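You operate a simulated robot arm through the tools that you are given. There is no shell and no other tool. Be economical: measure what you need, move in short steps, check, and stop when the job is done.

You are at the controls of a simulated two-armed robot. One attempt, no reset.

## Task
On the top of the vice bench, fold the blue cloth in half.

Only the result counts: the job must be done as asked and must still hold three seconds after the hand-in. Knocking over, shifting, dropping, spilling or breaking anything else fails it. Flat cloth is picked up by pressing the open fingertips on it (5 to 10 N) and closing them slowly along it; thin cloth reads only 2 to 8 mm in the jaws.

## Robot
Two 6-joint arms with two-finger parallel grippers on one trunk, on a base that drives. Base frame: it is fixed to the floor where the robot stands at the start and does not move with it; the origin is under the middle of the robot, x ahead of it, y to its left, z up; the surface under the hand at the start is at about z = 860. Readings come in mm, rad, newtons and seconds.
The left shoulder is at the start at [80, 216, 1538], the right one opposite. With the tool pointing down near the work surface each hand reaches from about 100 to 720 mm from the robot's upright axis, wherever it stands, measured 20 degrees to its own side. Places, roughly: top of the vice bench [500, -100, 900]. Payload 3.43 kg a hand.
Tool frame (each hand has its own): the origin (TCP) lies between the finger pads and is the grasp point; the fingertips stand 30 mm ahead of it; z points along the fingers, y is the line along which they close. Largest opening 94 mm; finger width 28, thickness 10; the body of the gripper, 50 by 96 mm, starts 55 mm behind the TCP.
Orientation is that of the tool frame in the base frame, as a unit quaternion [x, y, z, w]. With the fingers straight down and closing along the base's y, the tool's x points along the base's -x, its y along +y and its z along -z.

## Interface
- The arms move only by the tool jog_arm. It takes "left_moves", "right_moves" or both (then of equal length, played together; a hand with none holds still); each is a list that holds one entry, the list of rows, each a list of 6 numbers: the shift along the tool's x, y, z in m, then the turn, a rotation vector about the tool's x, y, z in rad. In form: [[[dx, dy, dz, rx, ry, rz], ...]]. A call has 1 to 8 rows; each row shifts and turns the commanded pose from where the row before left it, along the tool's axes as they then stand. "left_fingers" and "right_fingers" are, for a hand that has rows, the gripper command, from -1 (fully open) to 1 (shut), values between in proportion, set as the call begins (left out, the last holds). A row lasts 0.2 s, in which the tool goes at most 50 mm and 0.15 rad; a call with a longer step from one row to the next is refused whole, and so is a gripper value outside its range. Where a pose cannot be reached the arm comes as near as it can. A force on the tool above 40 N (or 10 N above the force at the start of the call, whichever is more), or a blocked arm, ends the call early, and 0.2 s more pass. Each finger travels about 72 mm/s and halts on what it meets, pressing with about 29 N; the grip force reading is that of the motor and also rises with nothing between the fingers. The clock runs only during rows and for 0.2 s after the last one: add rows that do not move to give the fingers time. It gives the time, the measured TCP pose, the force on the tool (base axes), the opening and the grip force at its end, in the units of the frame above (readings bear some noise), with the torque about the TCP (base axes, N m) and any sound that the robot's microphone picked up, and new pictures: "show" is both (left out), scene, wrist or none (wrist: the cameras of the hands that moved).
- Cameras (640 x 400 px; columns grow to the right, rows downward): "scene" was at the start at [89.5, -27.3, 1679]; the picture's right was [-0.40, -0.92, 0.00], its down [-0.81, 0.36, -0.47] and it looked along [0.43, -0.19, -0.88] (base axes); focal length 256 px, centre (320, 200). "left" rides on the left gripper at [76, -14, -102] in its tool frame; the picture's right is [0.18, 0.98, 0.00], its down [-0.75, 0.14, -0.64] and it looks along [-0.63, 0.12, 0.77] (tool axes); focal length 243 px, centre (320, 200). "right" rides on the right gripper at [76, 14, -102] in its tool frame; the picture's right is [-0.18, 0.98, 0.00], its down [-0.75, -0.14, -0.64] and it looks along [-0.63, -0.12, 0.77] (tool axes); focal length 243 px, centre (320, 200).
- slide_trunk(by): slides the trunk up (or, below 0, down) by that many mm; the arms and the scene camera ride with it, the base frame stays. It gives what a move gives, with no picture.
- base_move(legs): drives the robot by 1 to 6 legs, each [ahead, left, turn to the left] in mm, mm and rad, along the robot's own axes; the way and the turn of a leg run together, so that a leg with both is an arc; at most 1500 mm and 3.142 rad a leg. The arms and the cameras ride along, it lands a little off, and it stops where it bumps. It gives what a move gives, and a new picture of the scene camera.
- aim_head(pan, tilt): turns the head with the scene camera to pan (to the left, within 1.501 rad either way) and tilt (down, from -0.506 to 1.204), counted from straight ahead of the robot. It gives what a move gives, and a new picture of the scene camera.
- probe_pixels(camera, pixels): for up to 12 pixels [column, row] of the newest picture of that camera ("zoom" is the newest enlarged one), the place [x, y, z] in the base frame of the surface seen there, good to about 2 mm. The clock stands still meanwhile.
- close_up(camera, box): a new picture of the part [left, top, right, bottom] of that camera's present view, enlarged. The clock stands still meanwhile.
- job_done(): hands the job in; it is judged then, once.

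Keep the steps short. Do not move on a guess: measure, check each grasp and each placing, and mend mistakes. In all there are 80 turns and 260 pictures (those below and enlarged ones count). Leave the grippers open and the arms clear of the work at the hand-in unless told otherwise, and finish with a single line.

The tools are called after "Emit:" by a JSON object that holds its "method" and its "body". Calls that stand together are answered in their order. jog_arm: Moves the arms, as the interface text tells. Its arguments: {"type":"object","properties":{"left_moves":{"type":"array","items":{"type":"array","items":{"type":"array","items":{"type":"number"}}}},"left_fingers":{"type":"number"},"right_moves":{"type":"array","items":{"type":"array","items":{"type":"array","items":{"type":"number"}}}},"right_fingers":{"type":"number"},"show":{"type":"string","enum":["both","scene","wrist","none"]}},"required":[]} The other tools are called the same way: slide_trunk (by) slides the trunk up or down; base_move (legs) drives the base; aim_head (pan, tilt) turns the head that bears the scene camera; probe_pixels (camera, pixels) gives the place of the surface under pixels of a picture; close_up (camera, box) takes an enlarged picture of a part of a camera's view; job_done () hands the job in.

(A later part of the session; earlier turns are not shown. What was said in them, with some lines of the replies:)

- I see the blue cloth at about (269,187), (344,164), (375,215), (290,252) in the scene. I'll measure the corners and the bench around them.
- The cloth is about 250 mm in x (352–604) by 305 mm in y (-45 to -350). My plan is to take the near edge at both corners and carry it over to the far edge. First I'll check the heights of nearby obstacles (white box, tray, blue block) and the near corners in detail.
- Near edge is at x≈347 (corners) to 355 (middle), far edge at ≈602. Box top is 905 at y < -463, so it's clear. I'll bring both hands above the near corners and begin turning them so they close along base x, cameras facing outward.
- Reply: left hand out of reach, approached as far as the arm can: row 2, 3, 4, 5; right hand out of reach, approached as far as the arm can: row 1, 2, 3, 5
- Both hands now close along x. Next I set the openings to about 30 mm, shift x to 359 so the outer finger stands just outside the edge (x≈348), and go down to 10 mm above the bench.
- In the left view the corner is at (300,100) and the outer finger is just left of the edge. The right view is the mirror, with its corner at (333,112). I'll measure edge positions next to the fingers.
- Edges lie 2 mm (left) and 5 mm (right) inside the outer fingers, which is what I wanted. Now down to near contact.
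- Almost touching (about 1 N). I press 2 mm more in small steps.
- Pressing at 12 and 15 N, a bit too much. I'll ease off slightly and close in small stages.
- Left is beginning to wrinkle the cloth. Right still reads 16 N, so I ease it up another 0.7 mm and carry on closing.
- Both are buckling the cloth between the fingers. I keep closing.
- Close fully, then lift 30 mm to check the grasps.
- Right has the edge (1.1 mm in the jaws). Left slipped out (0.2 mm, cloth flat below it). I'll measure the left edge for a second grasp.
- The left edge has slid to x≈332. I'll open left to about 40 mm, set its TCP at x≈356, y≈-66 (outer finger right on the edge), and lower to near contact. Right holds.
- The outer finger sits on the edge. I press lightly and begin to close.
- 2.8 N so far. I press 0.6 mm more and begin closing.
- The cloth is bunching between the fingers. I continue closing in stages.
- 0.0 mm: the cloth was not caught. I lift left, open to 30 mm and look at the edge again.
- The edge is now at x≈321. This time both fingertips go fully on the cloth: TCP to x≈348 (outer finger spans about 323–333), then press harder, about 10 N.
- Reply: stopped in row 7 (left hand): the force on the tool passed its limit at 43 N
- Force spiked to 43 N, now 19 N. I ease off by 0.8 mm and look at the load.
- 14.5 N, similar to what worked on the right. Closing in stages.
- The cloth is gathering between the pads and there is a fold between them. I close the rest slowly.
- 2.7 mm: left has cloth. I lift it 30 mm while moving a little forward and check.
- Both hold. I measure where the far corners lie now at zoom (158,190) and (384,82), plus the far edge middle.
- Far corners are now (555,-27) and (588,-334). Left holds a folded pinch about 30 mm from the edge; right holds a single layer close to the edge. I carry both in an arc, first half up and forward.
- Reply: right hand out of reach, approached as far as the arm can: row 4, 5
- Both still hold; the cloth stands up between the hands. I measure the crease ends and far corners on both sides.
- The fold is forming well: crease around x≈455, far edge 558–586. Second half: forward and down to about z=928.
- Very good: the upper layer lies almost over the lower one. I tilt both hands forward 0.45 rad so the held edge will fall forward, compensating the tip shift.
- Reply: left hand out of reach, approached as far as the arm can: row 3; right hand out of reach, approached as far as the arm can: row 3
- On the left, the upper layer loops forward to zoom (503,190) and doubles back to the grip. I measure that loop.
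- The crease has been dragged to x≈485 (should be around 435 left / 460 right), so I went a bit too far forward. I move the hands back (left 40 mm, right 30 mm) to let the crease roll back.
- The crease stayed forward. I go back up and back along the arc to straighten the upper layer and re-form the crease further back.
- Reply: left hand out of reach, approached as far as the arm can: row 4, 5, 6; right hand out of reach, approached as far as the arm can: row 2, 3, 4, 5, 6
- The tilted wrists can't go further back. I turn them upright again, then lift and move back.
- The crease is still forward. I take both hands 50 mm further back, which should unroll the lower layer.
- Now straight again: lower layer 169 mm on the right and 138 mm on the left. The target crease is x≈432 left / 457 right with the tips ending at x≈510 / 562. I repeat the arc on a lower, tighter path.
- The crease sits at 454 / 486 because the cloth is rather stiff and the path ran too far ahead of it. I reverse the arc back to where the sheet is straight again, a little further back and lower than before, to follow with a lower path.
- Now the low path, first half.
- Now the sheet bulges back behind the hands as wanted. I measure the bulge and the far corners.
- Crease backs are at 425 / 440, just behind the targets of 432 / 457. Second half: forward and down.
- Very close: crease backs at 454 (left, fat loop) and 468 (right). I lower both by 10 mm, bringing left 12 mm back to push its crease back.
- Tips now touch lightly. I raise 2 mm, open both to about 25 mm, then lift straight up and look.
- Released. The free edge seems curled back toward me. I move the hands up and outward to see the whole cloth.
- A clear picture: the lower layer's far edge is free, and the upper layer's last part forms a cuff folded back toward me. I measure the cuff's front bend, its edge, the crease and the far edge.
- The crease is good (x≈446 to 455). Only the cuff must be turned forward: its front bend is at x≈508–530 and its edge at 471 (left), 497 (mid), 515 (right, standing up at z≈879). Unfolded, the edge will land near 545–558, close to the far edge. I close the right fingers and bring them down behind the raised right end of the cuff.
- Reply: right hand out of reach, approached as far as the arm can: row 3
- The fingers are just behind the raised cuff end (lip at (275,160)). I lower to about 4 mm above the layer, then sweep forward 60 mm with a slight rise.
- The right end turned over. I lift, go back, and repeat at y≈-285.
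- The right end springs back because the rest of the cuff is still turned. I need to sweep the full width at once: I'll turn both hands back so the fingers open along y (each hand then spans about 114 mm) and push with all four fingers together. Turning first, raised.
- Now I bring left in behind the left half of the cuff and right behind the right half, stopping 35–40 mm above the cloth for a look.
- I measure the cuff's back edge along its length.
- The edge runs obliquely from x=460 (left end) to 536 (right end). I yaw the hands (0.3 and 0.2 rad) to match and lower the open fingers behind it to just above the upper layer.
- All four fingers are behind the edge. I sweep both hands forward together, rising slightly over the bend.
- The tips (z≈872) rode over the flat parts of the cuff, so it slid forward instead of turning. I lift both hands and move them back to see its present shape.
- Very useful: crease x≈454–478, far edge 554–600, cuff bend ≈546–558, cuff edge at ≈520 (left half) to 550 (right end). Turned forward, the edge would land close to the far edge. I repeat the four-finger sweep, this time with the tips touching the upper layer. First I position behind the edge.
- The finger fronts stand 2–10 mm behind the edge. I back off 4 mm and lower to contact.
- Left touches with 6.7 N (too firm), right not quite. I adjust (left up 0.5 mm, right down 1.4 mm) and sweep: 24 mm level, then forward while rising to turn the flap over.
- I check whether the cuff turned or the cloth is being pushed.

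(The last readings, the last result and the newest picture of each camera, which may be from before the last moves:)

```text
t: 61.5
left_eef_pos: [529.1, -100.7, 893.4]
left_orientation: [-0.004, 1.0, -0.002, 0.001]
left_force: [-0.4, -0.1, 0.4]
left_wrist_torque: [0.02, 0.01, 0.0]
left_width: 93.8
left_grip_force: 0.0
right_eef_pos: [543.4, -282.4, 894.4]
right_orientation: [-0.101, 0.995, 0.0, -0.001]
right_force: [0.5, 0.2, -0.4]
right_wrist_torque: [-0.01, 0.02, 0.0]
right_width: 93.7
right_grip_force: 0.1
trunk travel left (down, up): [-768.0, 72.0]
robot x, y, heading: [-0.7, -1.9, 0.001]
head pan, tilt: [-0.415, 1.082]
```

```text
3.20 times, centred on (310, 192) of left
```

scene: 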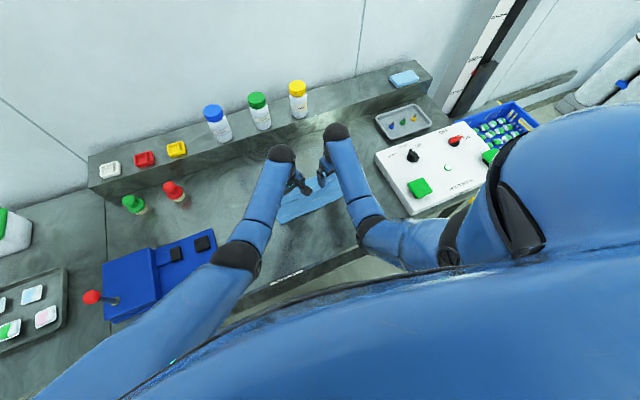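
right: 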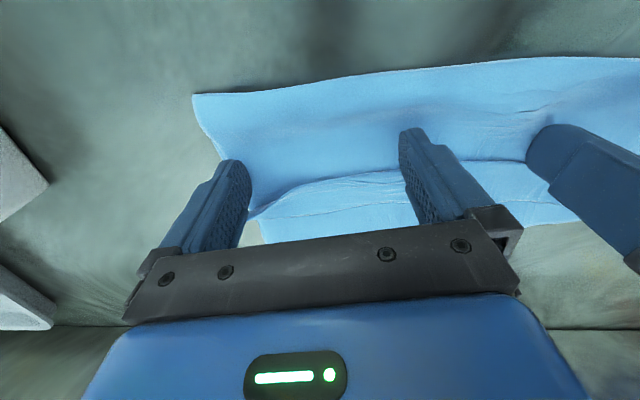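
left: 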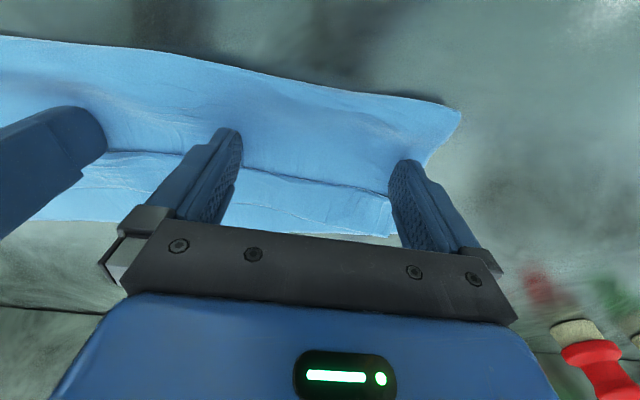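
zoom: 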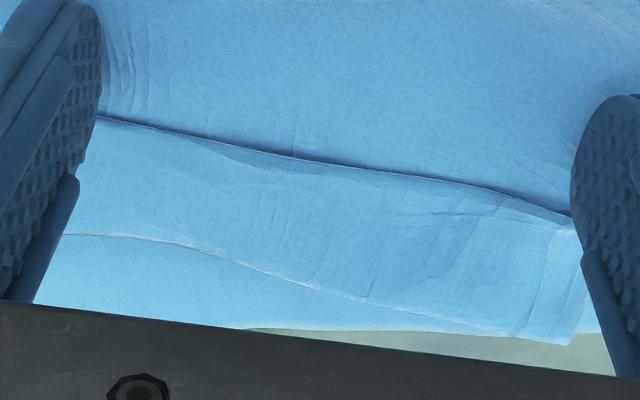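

The cuff stays flat and the whole cloth moves, so sweeping won't turn it. I'll grasp the cuff's free edge instead (hands closing along x, outer finger behind the edge). I lift, turn the hands, and place them at the cuff's ends.

Emit:
{"method": "jog_arm", "body": {"left_moves": [[[0, 0, -0.05, 0, 0, 0.0], [0, 0, 0, 0, 0, 0.15], [0, 0, 0, 0, 0, 0.15], [0, 0, 0, 0, 0, 0.15], [0, 0, 0, 0, 0, 0.15], [0, 0, 0, 0, 0, 0.15], [0, 0, 0, 0, 0, 0.15], [0, 0, 0, 0, 0, 0.15]]], "left_fingers": 0.53, "right_moves": [[[0, 0, -0.05, 0, 0, 0.0], [0, 0, 0, 0, 0, -0.15], [0, 0, 0, 0, 0, -0.15], [0, 0, 0, 0, 0, -0.15], [0, 0, 0, 0, 0, -0.15], [0, 0, 0, 0, 0, -0.15], [0, 0, 0, 0, 0, -0.15], [0, 0, 0, 0, 0, -0.15]]], "right_fingers": 0.45, "show": "none"}}

Emit:
{"method": "jog_arm", "body": {"left_moves": [[[0, 0, 0, 0, 0, 0.13], [0, 0, 0, 0, 0, 0.13], [0, 0, 0, 0, 0, 0.13], [0, 0, 0, 0, 0, 0.13], [0.029, 0.024, 0, 0, 0, 0], [0, 0, 0.02, 0, 0, 0], [0, 0, 0.015, 0, 0, 0], [0, 0, 0, 0, 0, 0]]], "right_moves": [[[0, 0, 0, 0, 0, -0.08], [0, 0, 0, 0, 0, -0.08], [0, 0, 0, 0, 0, -0.08], [0, 0, 0, 0, 0, -0.081], [0.036, -0.027, 0, 0, 0, 0], [0, 0, 0.015, 0, 0, 0], [0, 0, 0.01, 0, 0, 0], [0, 0, 0, 0, 0, 0]]], "show": "wrist"}}

Emit:
{"method": "close_up", "body": {"camera": "left", "box": [220, 75, 460, 225]}}

Emit:
{"method": "close_up", "body": {"camera": "right", "box": [200, 60, 440, 210]}}

```text
t: 63.2
left_eef_pos: [526.3, -102.0, 945.6]
left_orientation: [0.499, 0.867, -0.001, 0.003]
left_force: [0.6, 0.2, 0.5]
left_wrist_torque: [-0.02, 0.03, 0.02]
left_width: 22.0
left_grip_force: 0.1
right_eef_pos: [541.2, -282.2, 944.4]
right_orientation: [-0.586, 0.81, 0.0, 0.0]
right_force: [-0.5, -0.6, 0.4]
right_wrist_torque: [0.0, -0.01, 0.02]
right_width: 25.9
right_grip_force: 0.1
trunk travel left (down, up): [-768.0, 72.0]
robot x, y, heading: [2.1, -3.8, 0.002]
head pan, tilt: [-0.415, 1.082]
```

```text
t: 65.0
left_eef_pos: [550.7, -71.4, 909.5]
left_orientation: [0.704, 0.711, -0.002, 0.002]
left_force: [0.5, -0.8, 0.2]
left_wrist_torque: [0.0, 0.0, 0.02]
left_width: 21.8
left_grip_force: 0.0
right_eef_pos: [569.5, -318.3, 918.2]
right_orientation: [-0.707, 0.708, 0.0, 0.001]
right_force: [0.2, 0.4, 0.3]
right_wrist_torque: [0.04, -0.02, 0.01]
right_width: 25.8
right_grip_force: 0.1
trunk travel left (down, up): [-768.0, 72.0]
robot x, y, heading: [1.9, -0.6, -0.0]
head pan, tilt: [-0.415, 1.082]
```

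right: 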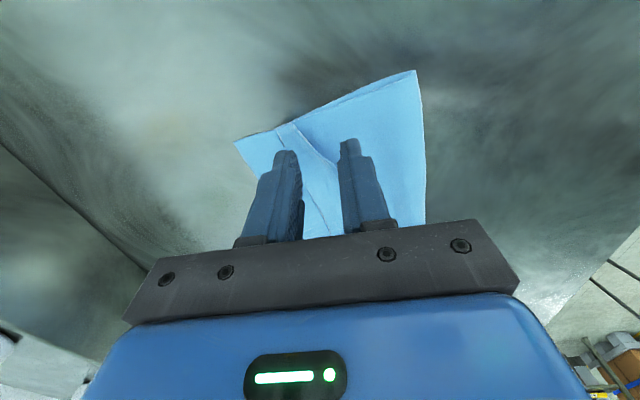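
left: 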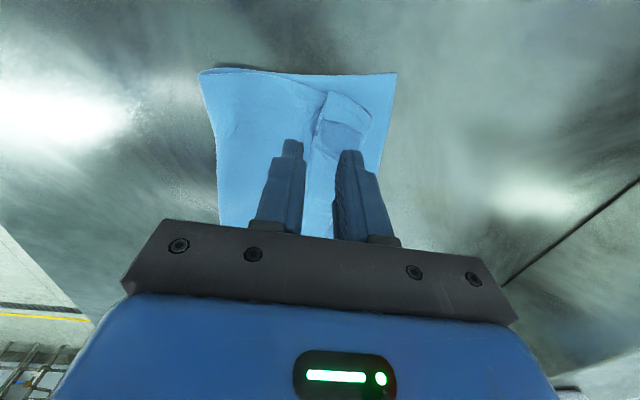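

```text
2.67 times, centred on (340, 150) of left
```

zoom: 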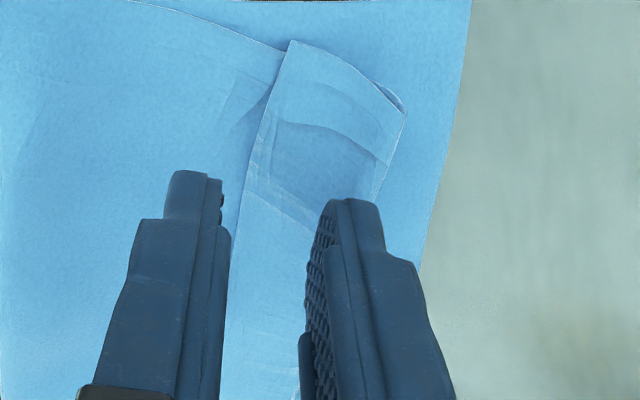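

```text
2.67 times, centred on (320, 135) of right
```

zoom: 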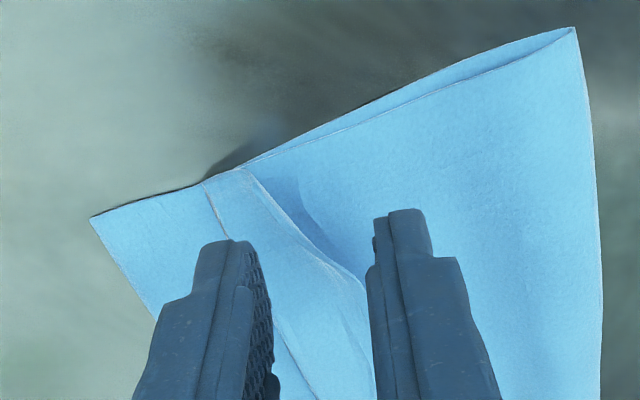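

Both hands straddle the cuff nicely. I measure edge and bend at the fingers.

Emit:
{"method": "probe_pixels", "body": {"camera": "zoom", "pixels": [[250, 175], [300, 220], [345, 265], [360, 300], [207, 190], [278, 340], [95, 218], [572, 32]]}}

Emit:
{"method": "probe_pixels", "body": {"camera": "left", "pixels": [[329, 92], [320, 125], [312, 155], [370, 117], [362, 145], [395, 76], [203, 76]]}}

```text
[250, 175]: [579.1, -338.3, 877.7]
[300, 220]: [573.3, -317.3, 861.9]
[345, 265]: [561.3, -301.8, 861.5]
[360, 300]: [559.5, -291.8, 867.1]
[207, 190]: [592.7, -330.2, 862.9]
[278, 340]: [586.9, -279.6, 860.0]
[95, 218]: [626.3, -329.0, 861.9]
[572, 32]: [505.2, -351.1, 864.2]
```

```text
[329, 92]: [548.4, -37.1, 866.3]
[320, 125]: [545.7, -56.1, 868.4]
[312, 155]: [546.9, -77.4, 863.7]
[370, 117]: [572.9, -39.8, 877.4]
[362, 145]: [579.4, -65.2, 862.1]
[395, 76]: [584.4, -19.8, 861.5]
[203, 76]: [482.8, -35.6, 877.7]
```

Edges: left x=546, right 573; bends 579 and 592. I narrow right to 18 mm and shift it 5 mm forward, then lower both to near contact.

Emit:
{"method": "jog_arm", "body": {"left_moves": [[[0, 0.002, 0.006, 0, 0, 0], [0, 0, 0.006, 0, 0, 0], [0, 0, 0.002, 0, 0, 0], [0, 0, 0.001, 0, 0, 0], [0, 0, 0.001, 0, 0, 0], [0, 0, 0, 0, 0, 0]]], "right_moves": [[[0, -0.005, 0.01, 0, 0, 0], [0, 0, 0.01, 0, 0, 0], [0, 0, 0.003, 0, 0, 0], [0, 0, 0.001, 0, 0, 0], [0, 0, 0.001, 0, 0, 0], [0, 0, 0, 0, 0, 0]]], "right_fingers": 0.617, "show": "none"}}

```text
t: 66.5
left_eef_pos: [552.8, -71.1, 894.5]
left_orientation: [0.703, 0.711, 0.0, 0.004]
left_force: [-0.2, 0.1, 0.6]
left_wrist_torque: [0.02, -0.04, -0.02]
left_width: 22.2
left_grip_force: 0.3
right_eef_pos: [573.8, -318.4, 893.3]
right_orientation: [0.707, -0.707, 0.0, 0.0]
right_force: [-0.5, -0.6, 2.4]
right_wrist_torque: [-0.01, 0.01, 0.03]
right_width: 17.7
right_grip_force: 0.1
trunk travel left (down, up): [-768.0, 72.0]
robot x, y, heading: [-4.5, -1.4, 0.001]
head pan, tilt: [-0.415, 1.082]
```

Press a little more (left 2.5 mm, right 1.2 mm) and start closing.

Emit:
{"method": "jog_arm", "body": {"left_moves": [[[0, 0, 0.001, 0, 0, 0], [0, 0, 0.0008, 0, 0, 0], [0, 0, 0.0006, 0, 0, 0], [0, 0, 0, 0, 0, 0]]], "right_moves": [[[0, 0, 0.0006, 0, 0, 0], [0, 0, 0.0006, 0, 0, 0], [0, 0, 0, 0, 0, 0], [0, 0, 0, 0, 0, 0]]], "show": "none"}}

Emit:
{"method": "jog_arm", "body": {"left_moves": [[[0, 0, 0, 0, 0, 0], [0, 0, 0, 0, 0, 0]]], "left_fingers": 0.68, "right_moves": [[[0, 0, 0, 0, 0, 0], [0, 0, 0, 0, 0, 0]]], "right_fingers": 0.74, "show": "none"}}

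Emit:
{"method": "jog_arm", "body": {"left_moves": [[[0, 0, 0, 0, 0, 0], [0, 0, 0, 0, 0, 0]]], "left_fingers": 0.84, "right_moves": [[[0, 0, 0, 0, 0, 0], [0, 0, 0, 0, 0, 0]]], "right_fingers": 0.86, "show": "wrist"}}

Emit:
{"method": "jog_arm", "body": {"left_moves": [[[0, 0, 0, 0, 0, 0], [0, 0, 0, 0, 0, 0], [0, 0, 0, 0, 0, 0]]], "left_fingers": 1, "right_moves": [[[0, 0, 0, 0, 0, 0], [0, 0, 0, 0, 0, 0], [0, 0, 0, 0, 0, 0]]], "right_fingers": 1, "show": "wrist"}}

```text
t: 67.5
left_eef_pos: [552.9, -71.1, 892.7]
left_orientation: [0.704, 0.71, 0.001, 0.005]
left_force: [-0.4, -0.3, 12.7]
left_wrist_torque: [0.1, -0.19, 0.0]
left_width: 21.8
left_grip_force: 0.1
right_eef_pos: [572.8, -317.4, 894.0]
right_orientation: [-0.707, 0.707, -0.001, 0.0]
right_force: [0.7, -0.9, 4.7]
right_wrist_torque: [-0.03, -0.06, -0.04]
right_width: 18.0
right_grip_force: 0.0
trunk travel left (down, up): [-768.0, 72.0]
robot x, y, heading: [1.8, -1.2, 0.003]
head pan, tilt: [-0.415, 1.082]
```

```text
t: 68.0
left_eef_pos: [552.5, -71.3, 892.3]
left_orientation: [0.704, 0.711, 0.001, 0.005]
left_force: [-1.9, 0.0, 17.0]
left_wrist_torque: [0.16, -0.19, 0.04]
left_width: 14.1
left_grip_force: 0.1
right_eef_pos: [573.5, -317.6, 895.1]
right_orientation: [0.707, -0.707, 0.0, -0.001]
right_force: [0.3, -0.2, 4.7]
right_wrist_torque: [-0.03, -0.02, 0.0]
right_width: 12.4
right_grip_force: 0.0
trunk travel left (down, up): [-768.0, 72.0]
robot x, y, heading: [-5.0, 0.5, -0.001]
head pan, tilt: [-0.415, 1.082]
```

```text
t: 68.7
left_eef_pos: [551.9, -71.7, 893.0]
left_orientation: [0.704, 0.711, 0.001, 0.005]
left_force: [2.5, -0.3, 19.7]
left_wrist_torque: [0.18, -0.14, -0.04]
left_width: 4.9
left_grip_force: 0.1
right_eef_pos: [573.0, -317.8, 895.6]
right_orientation: [-0.707, 0.707, -0.001, 0.001]
right_force: [-0.1, 1.1, 5.1]
right_wrist_torque: [-0.02, -0.05, 0.0]
right_width: 6.3
right_grip_force: 0.1
trunk travel left (down, up): [-768.0, 72.0]
robot x, y, heading: [2.2, -1.4, -0.002]
head pan, tilt: [-0.415, 1.082]
```

right: 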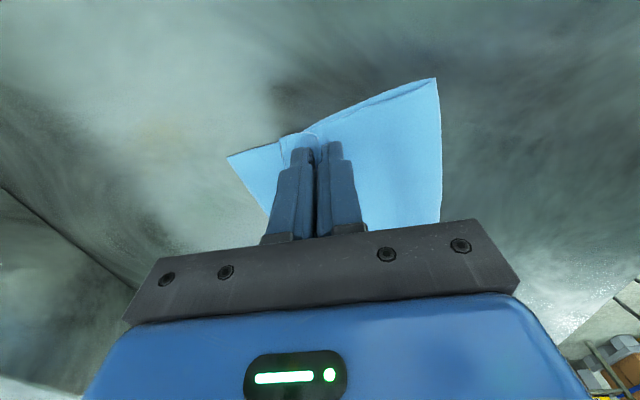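
left: 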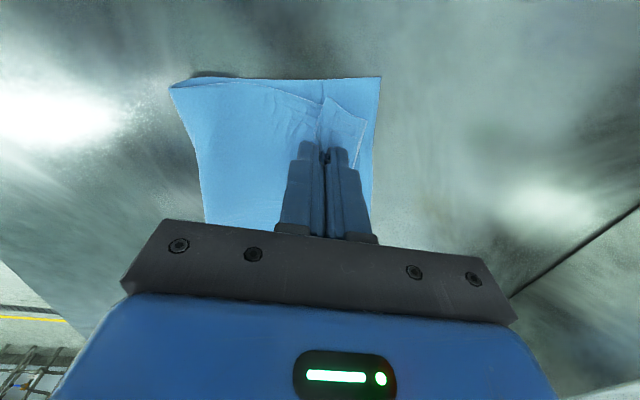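

```text
t: 69.5
left_eef_pos: [553.7, -71.8, 892.2]
left_orientation: [0.703, 0.711, 0.001, 0.006]
left_force: [5.3, -0.3, 20.6]
left_wrist_torque: [0.18, -0.22, -0.05]
left_width: 0.0
left_grip_force: 28.8
right_eef_pos: [573.8, -318.1, 893.0]
right_orientation: [0.707, -0.707, 0.001, 0.0]
right_force: [0.3, -0.6, 6.0]
right_wrist_torque: [-0.01, 0.0, 0.01]
right_width: 1.5
right_grip_force: 29.0
trunk travel left (down, up): [-768.0, 72.0]
robot x, y, heading: [0.0, 0.9, 0.005]
head pan, tilt: [-0.415, 1.082]
```

right: 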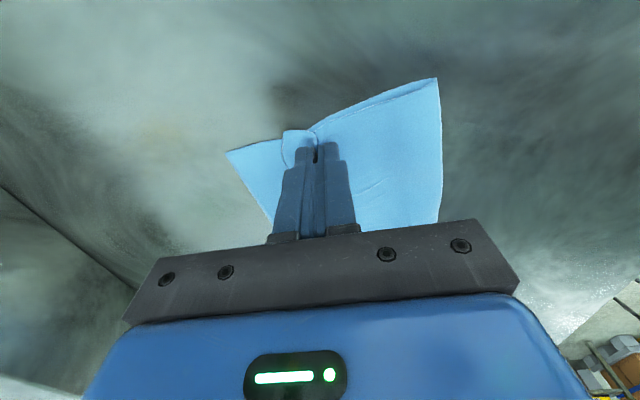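
left: 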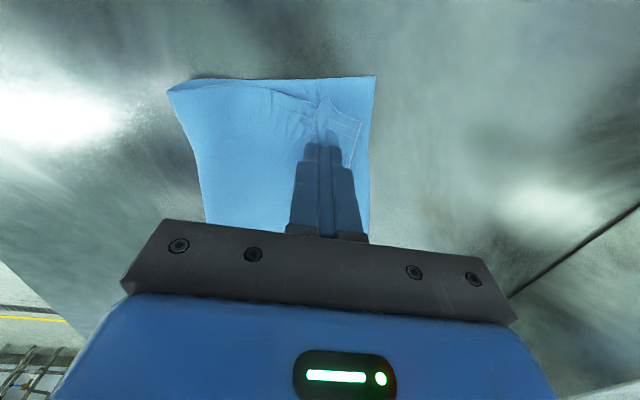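

Right has the edge (1.5 mm); left missed. I lift right and carry it forward to turn that end over, while left rises and goes behind the middle of the cuff (x≈525, y≈-170).

Emit:
{"method": "jog_arm", "body": {"left_moves": [[[0, 0, -0.03, 0, 0, 0], [-0.03, -0.015, -0.01, 0, 0, 0], [-0.035, -0.015, 0, 0, 0, 0], [-0.033, 0, 0, 0, 0, 0], [0, 0, 0, 0, 0, 0], [0, 0, 0, 0, 0, 0], [0, 0, 0, 0, 0, 0]]], "right_moves": [[[0, 0, -0.015, 0, 0, 0], [0, 0, -0.02, 0, 0, 0], [0, -0.008, -0.015, 0, 0, 0], [0, -0.012, 0, 0, 0, 0], [0, -0.012, 0, 0, 0, 0], [0, -0.01, 0, 0, 0, 0], [0, 0, 0, 0, 0, 0]]], "show": "wrist"}}

Emit:
{"method": "close_up", "body": {"camera": "scene", "box": [256, 150, 384, 230]}}

```text
t: 71.0
left_eef_pos: [523.4, -171.4, 929.8]
left_orientation: [0.703, 0.711, 0.0, 0.003]
left_force: [-0.3, 0.1, -0.3]
left_wrist_torque: [0.03, 0.0, 0.0]
left_width: 0.2
left_grip_force: 29.1
right_eef_pos: [615.2, -319.3, 943.5]
right_orientation: [-0.707, 0.707, 0.0, 0.0]
right_force: [-0.5, 0.2, 0.0]
right_wrist_torque: [0.04, 0.01, 0.0]
right_width: 1.6
right_grip_force: 28.8
trunk travel left (down, up): [-768.0, 72.0]
robot x, y, heading: [-0.3, 1.0, 0.0]
head pan, tilt: [-0.415, 1.082]
```

right: 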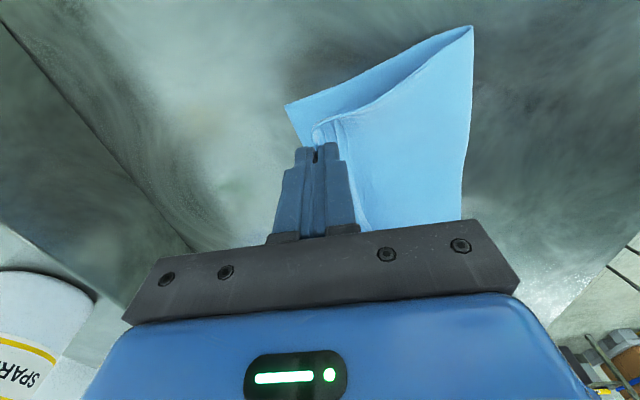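
left: 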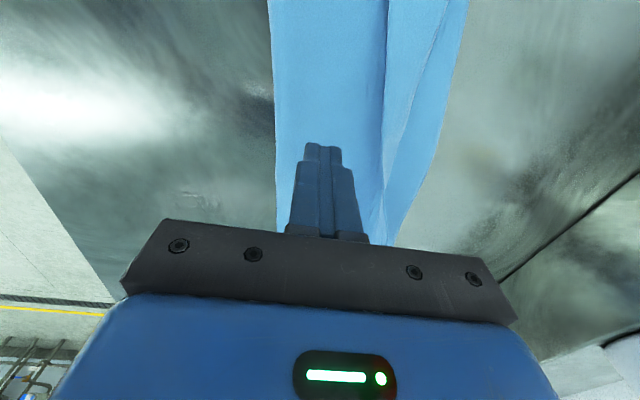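

```text
5.00 times, centred on (320, 190) of scene
```

zoom: 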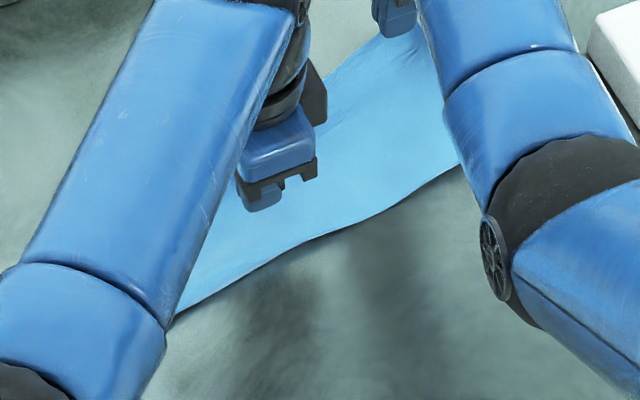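

It looks as if the cuff turned over along most of its length. Right keeps holding; I take left aside to see.

Emit:
{"method": "jog_arm", "body": {"left_moves": [[[0.04, -0.01, -0.02, 0, 0, 0], [0.045, -0.01, -0.02, 0, 0, 0], [0.045, 0, 0, 0, 0, 0], [0.045, 0, 0, 0, 0, 0], [0.045, 0, 0, 0, 0, 0]]], "show": "none"}}

Emit:
{"method": "close_up", "body": {"camera": "scene", "box": [256, 150, 384, 230]}}

Emit:
{"method": "probe_pixels", "body": {"camera": "zoom", "pixels": [[60, 250], [150, 330], [300, 250], [200, 180], [300, 110], [120, 260], [400, 200], [380, 50]]}}

```text
refused: row 2 steps farther than a row can; nothing moved
```

```text
5.00 times, centred on (320, 190) of scene
```

zoom: 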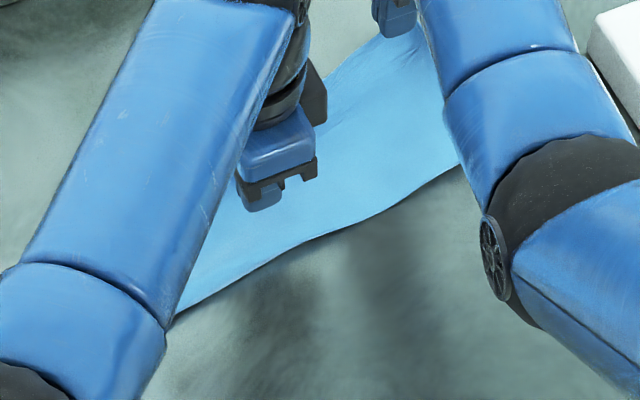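

```text
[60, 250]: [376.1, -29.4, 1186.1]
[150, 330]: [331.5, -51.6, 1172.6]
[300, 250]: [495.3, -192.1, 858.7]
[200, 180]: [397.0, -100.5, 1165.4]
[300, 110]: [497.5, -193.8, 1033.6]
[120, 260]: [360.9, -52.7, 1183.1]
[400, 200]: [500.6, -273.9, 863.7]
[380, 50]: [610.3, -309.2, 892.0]
```

Refused for step size; I repeat with shorter rows.

Emit:
{"method": "jog_arm", "body": {"left_moves": [[[0.03, -0.005, -0.02, 0, 0, 0], [0.04, -0.005, -0.01, 0, 0, 0], [0.045, 0, 0, 0, 0, 0], [0.045, 0, 0, 0, 0, 0], [0.045, 0, 0, 0, 0, 0], [0.03, 0, 0, 0, 0, 0]]], "show": "wrist"}}

Emit:
{"method": "close_up", "body": {"camera": "scene", "box": [256, 150, 384, 230]}}

Emit:
{"method": "close_up", "body": {"camera": "right", "box": [240, 10, 480, 160]}}

Emit:
{"method": "probe_pixels", "body": {"camera": "right", "pixels": [[290, 107], [470, 32], [462, 150], [318, 128]]}}

```text
t: 72.5
left_eef_pos: [512.7, 67.3, 958.0]
left_orientation: [0.703, 0.711, 0.0, 0.003]
left_force: [-0.1, -0.1, 1.0]
left_wrist_torque: [0.0, -0.01, -0.02]
left_width: 0.1
left_grip_force: 28.4
right_eef_pos: [615.8, -317.8, 942.1]
right_orientation: [0.707, -0.707, 0.0, 0.0]
right_force: [0.7, -0.2, 1.1]
right_wrist_torque: [0.02, 0.02, 0.0]
right_width: 1.4
right_grip_force: 28.7
trunk travel left (down, up): [-768.0, 72.0]
robot x, y, heading: [-1.0, 1.7, -0.001]
head pan, tilt: [-0.415, 1.082]
```

left: 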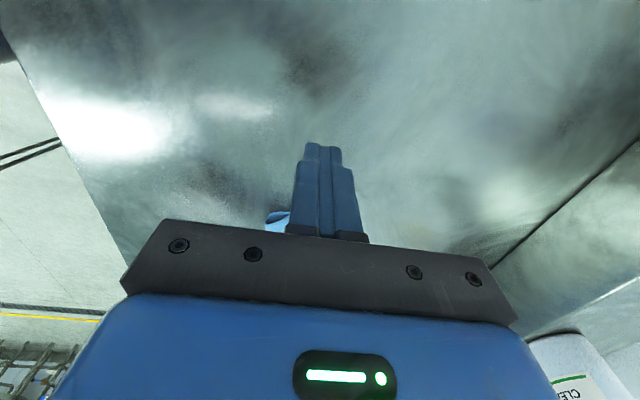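

```text
5.00 times, centred on (320, 190) of scene
```

zoom: 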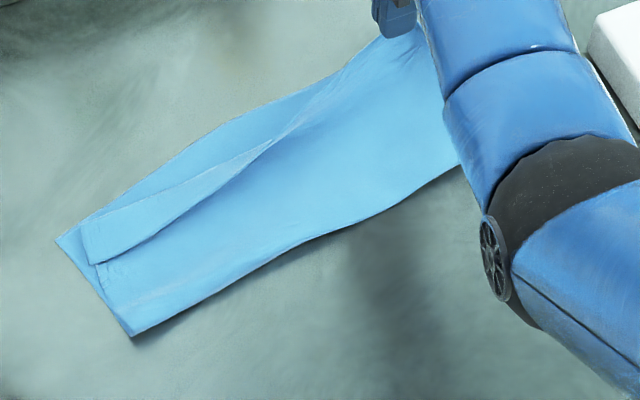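

```text
2.67 times, centred on (360, 85) of right
```

zoom: 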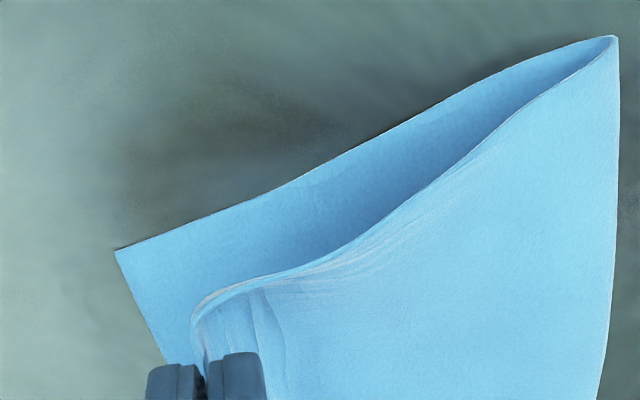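

```text
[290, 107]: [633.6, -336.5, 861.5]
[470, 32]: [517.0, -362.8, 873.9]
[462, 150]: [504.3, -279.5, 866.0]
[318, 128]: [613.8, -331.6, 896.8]
```

The right half is turned over properly; only the left triangle of the cuff remains. The flap stands up at the transition (zoom (275,140)), so a finger moved from there toward the left end, underneath the flap, should unzip it. I measure its lines.

Emit:
{"method": "close_up", "body": {"camera": "scene", "box": [256, 170, 336, 220]}}

Emit:
{"method": "probe_pixels", "body": {"camera": "zoom", "pixels": [[135, 200], [160, 264], [300, 200], [300, 150], [380, 152], [400, 110], [440, 85], [470, 65], [440, 100], [95, 228], [215, 370], [250, 170]]}}

```text
8.00 times, centred on (296, 195) of scene
```

zoom: 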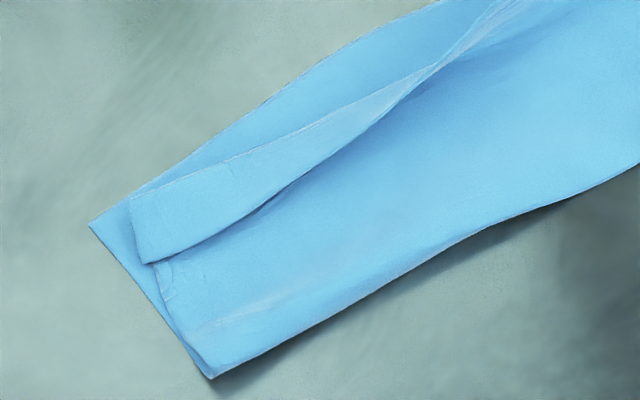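

```text
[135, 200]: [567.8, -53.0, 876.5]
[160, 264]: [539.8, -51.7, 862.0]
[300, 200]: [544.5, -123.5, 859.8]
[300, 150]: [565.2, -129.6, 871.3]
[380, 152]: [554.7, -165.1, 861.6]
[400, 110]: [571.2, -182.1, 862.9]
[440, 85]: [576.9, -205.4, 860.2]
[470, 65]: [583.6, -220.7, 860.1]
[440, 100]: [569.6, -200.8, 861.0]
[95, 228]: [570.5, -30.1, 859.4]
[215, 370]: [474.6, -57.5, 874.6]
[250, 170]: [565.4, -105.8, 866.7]
```

I bring left (closed) over to (553,-205), behind the standing part of the flap, and down to just above the main layer.

Emit:
{"method": "jog_arm", "body": {"left_moves": [[[-0.046, 0.007, 0, 0, 0, 0], [-0.046, 0.007, 0, 0, 0, 0], [-0.046, 0.007, 0, 0, 0, 0], [-0.046, 0.007, 0, 0, 0, 0], [-0.046, 0.006, 0, 0, 0, 0], [-0.042, 0.006, 0, 0, 0, 0], [0, 0, 0.045, 0, 0, 0], [0, 0, 0.016, 0, 0, 0]]], "left_fingers": 1, "show": "wrist"}}

```text
t: 74.2
left_eef_pos: [533.1, -188.9, 915.4]
left_orientation: [0.704, 0.711, 0.0, 0.003]
left_force: [-0.1, -0.1, 0.6]
left_wrist_torque: [-0.04, 0.02, -0.04]
left_width: 0.3
left_grip_force: 29.0
left hand out of reach, approached as far as the arm can: row 6, 7, 8
right_eef_pos: [615.6, -316.6, 943.3]
right_orientation: [0.707, -0.707, 0.0, 0.0]
right_force: [0.2, -0.9, 0.5]
right_wrist_torque: [-0.02, 0.01, 0.0]
right_width: 1.5
right_grip_force: 28.8
trunk travel left (down, up): [-768.0, 72.0]
robot x, y, heading: [0.4, 2.3, 0.003]
head pan, tilt: [-0.415, 1.082]
```

left: 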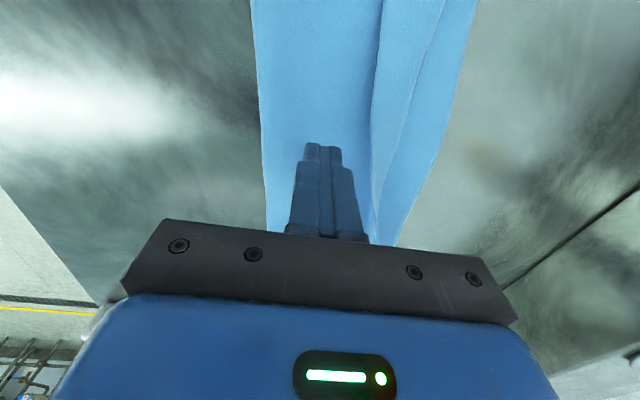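

Left is at its reach limit at (533,-189,915). I lower the trunk by 20 mm, which brings both hands down (right tip stays well above the cloth) and gives left more reach.

Emit:
{"method": "slide_trunk", "body": {"by": -20}}

Emit:
{"method": "jog_arm", "body": {"left_moves": [[[0, 0, 0, 0, 0, 0]]], "show": "wrist"}}

```text
t: 74.9
left_eef_pos: [533.6, -189.1, 895.0]
left_orientation: [0.703, 0.711, -0.001, 0.003]
left_force: [0.3, 0.4, 0.0]
left_wrist_torque: [0.01, -0.01, -0.01]
left_width: 0.0
left_grip_force: 29.1
right_eef_pos: [615.3, -318.0, 922.2]
right_orientation: [0.707, -0.707, 0.0, 0.0]
right_force: [0.5, 0.1, 0.4]
right_wrist_torque: [0.03, 0.02, -0.02]
right_width: 1.5
right_grip_force: 29.1
trunk travel left (down, up): [-748.0, 92.0]
robot x, y, heading: [-0.4, 0.4, -0.001]
head pan, tilt: [-0.415, 1.082]
```

```text
t: 75.3
left_eef_pos: [533.0, -189.7, 895.9]
left_orientation: [0.704, 0.711, -0.001, 0.003]
left_force: [0.7, 0.0, -0.2]
left_wrist_torque: [0.01, -0.02, -0.01]
left_width: 0.1
left_grip_force: 29.0
right_eef_pos: [615.4, -317.4, 922.1]
right_orientation: [0.707, -0.707, 0.0, 0.0]
right_force: [0.0, 0.0, 0.6]
right_wrist_torque: [0.0, 0.01, 0.02]
right_width: 1.4
right_grip_force: 28.9
trunk travel left (down, up): [-748.0, 92.0]
robot x, y, heading: [0.8, -3.9, -0.003]
head pan, tilt: [-0.415, 1.082]
```

left: 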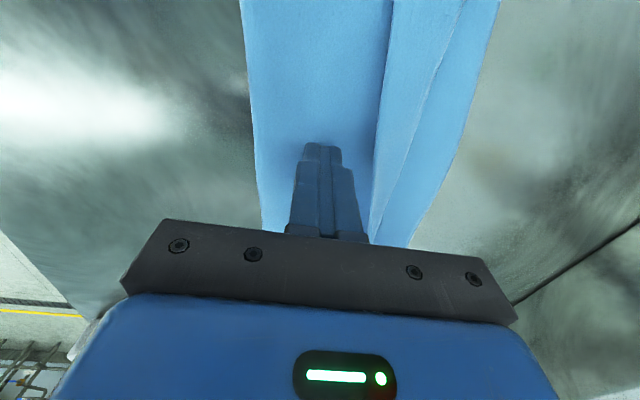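

The tip is at z≈865, just above the main layer. I move diagonally into the ramp of the flap, then toward the left end beneath it.

Emit:
{"method": "jog_arm", "body": {"left_moves": [[[0.006, 0.012, 0.001, 0, 0, 0], [0.01, 0.012, 0, 0, 0, 0], [0.02, 0.002, 0, 0, 0, 0], [0.022, 0, 0, 0, 0, 0], [0.022, 0, 0, 0, 0, 0], [0.022, 0, 0, 0, 0, 0], [0.022, 0, 0, 0, 0, 0]]], "show": "wrist"}}

Emit:
{"method": "close_up", "body": {"camera": "scene", "box": [256, 150, 384, 230]}}

Emit:
{"method": "close_up", "body": {"camera": "left", "box": [200, 50, 440, 200]}}

```text
t: 76.6
left_eef_pos: [576.8, -128.6, 892.7]
left_orientation: [0.704, 0.71, 0.001, 0.012]
left_force: [-5.8, -0.4, 22.6]
left_wrist_torque: [0.22, 0.35, 0.03]
left_width: 0.1
left_grip_force: 29.3
left hand out of reach, approached as far as the arm can: row 1, 3, 4, 5, 6
right_eef_pos: [612.7, -318.3, 924.7]
right_orientation: [-0.706, 0.708, -0.002, 0.0]
right_force: [-0.4, -0.5, -1.3]
right_wrist_torque: [0.01, 0.06, -0.01]
right_width: 1.0
right_grip_force: 28.7
trunk travel left (down, up): [-748.0, 92.0]
robot x, y, heading: [0.7, 1.9, -0.004]
head pan, tilt: [-0.415, 1.082]
stopped in row 6 (left hand): the force on the tool passed its limit at 44 N (the readings are from after the stop); the commanded pose is now the measured one
```

left: 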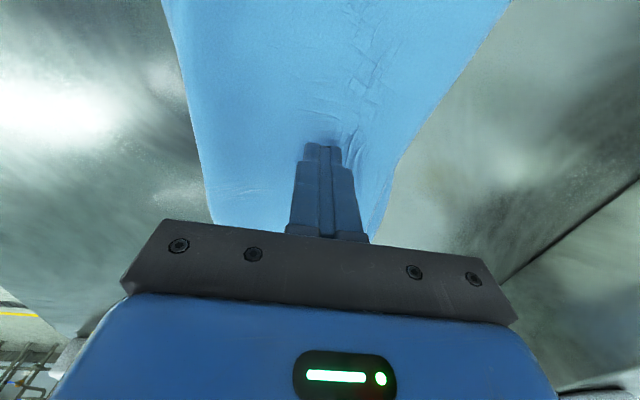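

```text
5.00 times, centred on (320, 190) of scene
```

zoom: 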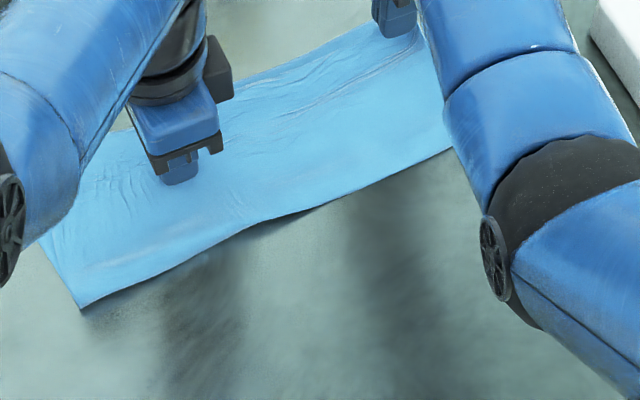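

```text
2.67 times, centred on (320, 125) of left
```

zoom: 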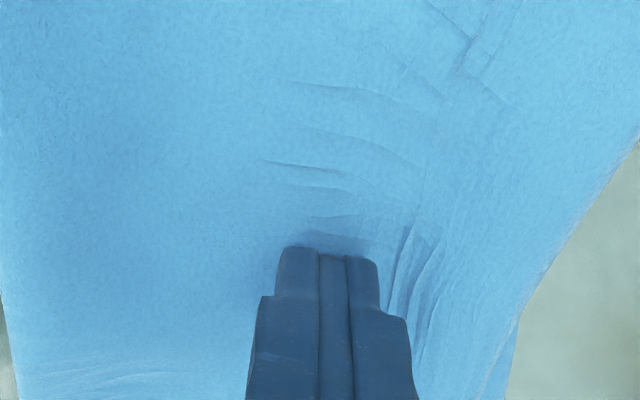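

Excellent: the flap has turned over along its whole length; the upper layer now covers the lower. I lift left away; right goes 12 mm forward and 14 mm down, then opens and rises.

Emit:
{"method": "jog_arm", "body": {"left_moves": [[[0, 0, -0.03, 0, 0, 0], [0, -0.02, -0.03, 0, 0, 0], [0.04, -0.02, 0, 0, 0, 0], [0.045, 0, 0, 0, 0, 0], [0.045, 0, 0, 0, 0, 0], [0.045, 0, 0, 0, 0, 0]]], "right_moves": [[[0, -0.006, 0.007, 0, 0, 0], [0, -0.006, 0.007, 0, 0, 0], [0, 0, 0, 0, 0, 0], [0, 0, 0, 0, 0, 0], [0, 0, 0, 0, 0, 0], [0, 0, 0, 0, 0, 0]]], "show": "none"}}

Emit:
{"method": "jog_arm", "body": {"right_moves": [[[0, 0, 0, 0, 0, 0], [0, 0, 0, 0, 0, 0], [0, 0, -0.02, 0, 0, 0], [0, 0, -0.03, 0, 0, 0], [0.03, 0, 0, 0, 0, 0], [0.04, 0, 0, 0, 0, 0], [0.03, 0, 0, 0, 0, 0]]], "right_fingers": 0.4, "show": "scene"}}

Emit:
{"method": "close_up", "body": {"camera": "scene", "box": [256, 150, 384, 230]}}

Emit:
{"method": "probe_pixels", "body": {"camera": "zoom", "pixels": [[45, 240], [85, 300], [60, 200], [200, 130], [300, 70], [380, 40], [250, 215], [440, 150], [400, 60], [150, 160]]}}

```text
t: 78.0
left_eef_pos: [640.1, -14.4, 891.8]
left_orientation: [0.705, 0.709, 0.0, 0.011]
left_force: [1.0, -5.4, 10.2]
left_wrist_torque: [-0.27, 0.03, 0.07]
left_width: 0.0
left_grip_force: 29.0
left hand out of reach, approached as far as the arm can: row 1, 2, 3, 4, 5, 6
right_eef_pos: [625.3, -319.9, 909.3]
right_orientation: [0.707, -0.707, 0.001, -0.001]
right_force: [-0.3, 1.9, 1.4]
right_wrist_torque: [0.1, -0.03, 0.02]
right_width: 1.4
right_grip_force: 29.1
trunk travel left (down, up): [-748.0, 92.0]
robot x, y, heading: [-0.6, -0.1, -0.003]
head pan, tilt: [-0.415, 1.082]
```

```text
t: 79.6
left_eef_pos: [637.6, -13.2, 891.2]
left_orientation: [0.704, 0.71, 0.001, 0.01]
left_force: [6.3, -0.9, 27.1]
left_wrist_torque: [-0.31, -0.03, 0.04]
left_width: 0.1
left_grip_force: 29.3
right_eef_pos: [625.0, -420.7, 957.7]
right_orientation: [0.707, -0.707, 0.0, -0.001]
right_force: [-0.4, -0.3, -0.9]
right_wrist_torque: [0.01, -0.03, 0.03]
right_width: 28.5
right_grip_force: 0.0
trunk travel left (down, up): [-748.0, 92.0]
robot x, y, heading: [0.6, 1.3, 0.002]
head pan, tilt: [-0.415, 1.082]
```

scene: 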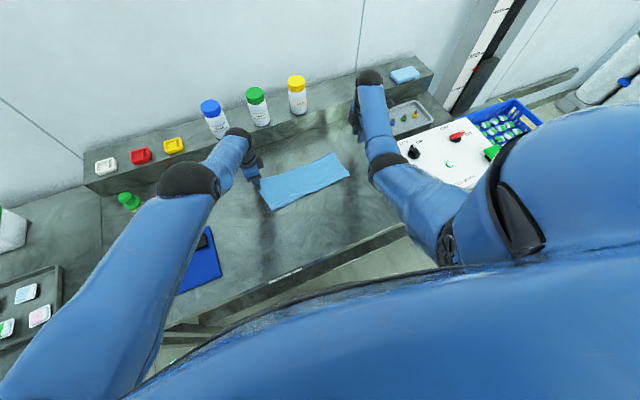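

```text
5.00 times, centred on (320, 190) of scene
```

zoom: 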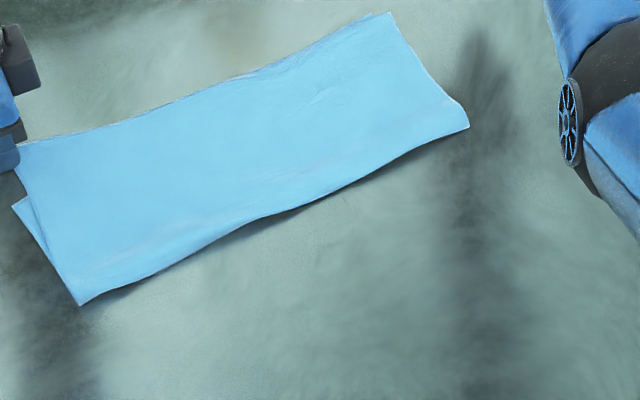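

```text
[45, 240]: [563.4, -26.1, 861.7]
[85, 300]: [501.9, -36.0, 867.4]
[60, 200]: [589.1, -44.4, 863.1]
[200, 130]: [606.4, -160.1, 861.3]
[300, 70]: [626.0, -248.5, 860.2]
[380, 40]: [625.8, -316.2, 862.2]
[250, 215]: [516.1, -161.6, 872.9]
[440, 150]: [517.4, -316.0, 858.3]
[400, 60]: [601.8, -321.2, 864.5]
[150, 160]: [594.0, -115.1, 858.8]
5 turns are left
```

The cloth is now folded in half neatly, with the right corners coinciding. Left's fingertips are still pressing on the bench near the left corner, so I raise both hands by sliding the trunk up 70 mm, then look.

Emit:
{"method": "slide_trunk", "body": {"by": 70}}

Emit:
{"method": "close_up", "body": {"camera": "scene", "box": [240, 150, 368, 230]}}

Emit:
{"method": "probe_pixels", "body": {"camera": "zoom", "pixels": [[100, 155], [95, 215], [110, 165], [105, 225]]}}

```text
t: 80.6
left_eef_pos: [639.0, -13.5, 958.0]
left_orientation: [0.704, 0.71, 0.0, 0.008]
left_force: [-0.3, -1.3, 0.7]
left_wrist_torque: [0.0, 0.03, 0.02]
left_width: 0.0
left_grip_force: 29.8
right_eef_pos: [629.1, -419.9, 1026.5]
right_orientation: [-0.706, 0.708, 0.001, -0.001]
right_force: [0.7, -0.1, -0.7]
right_wrist_torque: [0.01, 0.03, -0.03]
right_width: 28.0
right_grip_force: 0.2
trunk travel left (down, up): [-818.0, 22.0]
robot x, y, heading: [-2.9, 1.9, -0.003]
head pan, tilt: [-0.415, 1.082]
```

```text
5.00 times, centred on (304, 190) of scene
```

zoom: 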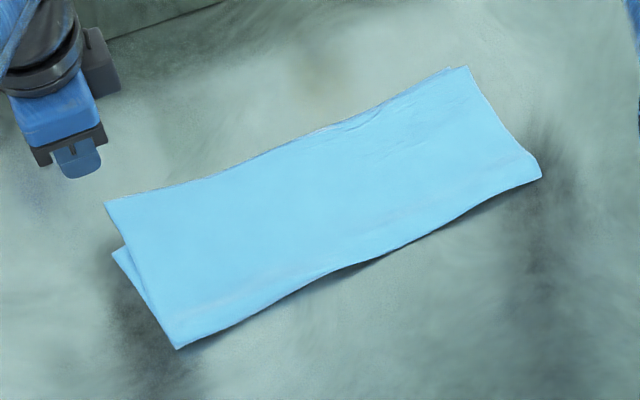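

```text
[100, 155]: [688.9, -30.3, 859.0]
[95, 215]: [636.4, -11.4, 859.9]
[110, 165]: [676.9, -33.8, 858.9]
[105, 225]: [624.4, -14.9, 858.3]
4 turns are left
```

Upper and lower layers match at the right end, with a modest overhang at the left corner; another correction near the reach limit would risk spoiling the fold. I open both grippers and draw left gently up and outward.

Emit:
{"method": "jog_arm", "body": {"left_moves": [[[0, 0, 0, 0, 0, 0], [0.02, -0.01, -0.01, 0, 0, 0], [0.03, -0.015, -0.01, 0, 0, 0], [0.03, -0.015, -0.01, 0, 0, 0], [0, 0, 0, 0, 0, 0]]], "left_fingers": -1, "right_moves": [[[0, 0, 0, 0, 0, 0], [0, 0, 0, 0, 0, 0], [0, 0, 0, 0, 0, 0], [0, 0, 0, 0, 0, 0], [0, 0, 0, 0, 0, 0]]], "right_fingers": -1, "show": "scene"}}

```text
t: 81.8
left_eef_pos: [655.8, 48.1, 953.3]
left_orientation: [0.704, 0.71, -0.001, 0.007]
left_force: [0.1, 0.7, 0.3]
left_wrist_torque: [-0.01, 0.01, -0.03]
left_width: 93.9
left_grip_force: 0.1
left hand out of reach, approached as far as the arm can: row 2, 3, 4
right_eef_pos: [626.8, -420.5, 1028.1]
right_orientation: [-0.706, 0.708, 0.0, 0.0]
right_force: [0.0, -0.3, -0.9]
right_wrist_torque: [-0.01, 0.01, 0.05]
right_width: 94.3
right_grip_force: 0.1
trunk travel left (down, up): [-818.0, 22.0]
robot x, y, heading: [0.9, 2.0, -0.003]
head pan, tilt: [-0.415, 1.082]
3 turns are left
```

scene: 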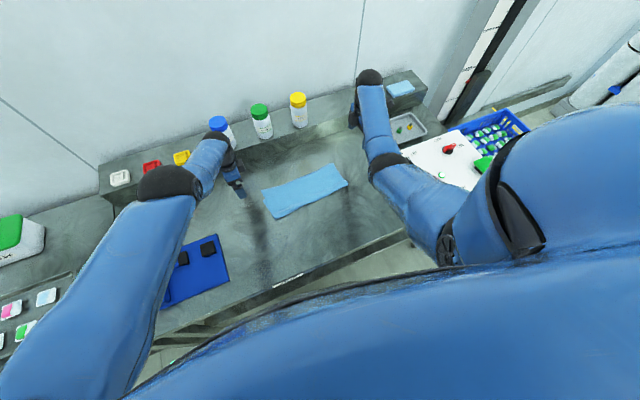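

The cloth lies folded, both hands are open and clear of it, and nothing in view looks disturbed (the left arm hides the small red and green pieces). I hand in.

Emit:
{"method": "job_done", "body": {}}

```text
The job is handed in.
```

The blue cloth is folded in half on the vice bench and handed in: the right corners meet, but the top layer overhangs by about 40 mm at the left corner; the left arm hid the small red and green pieces in the last picture, so I couldn't check those.
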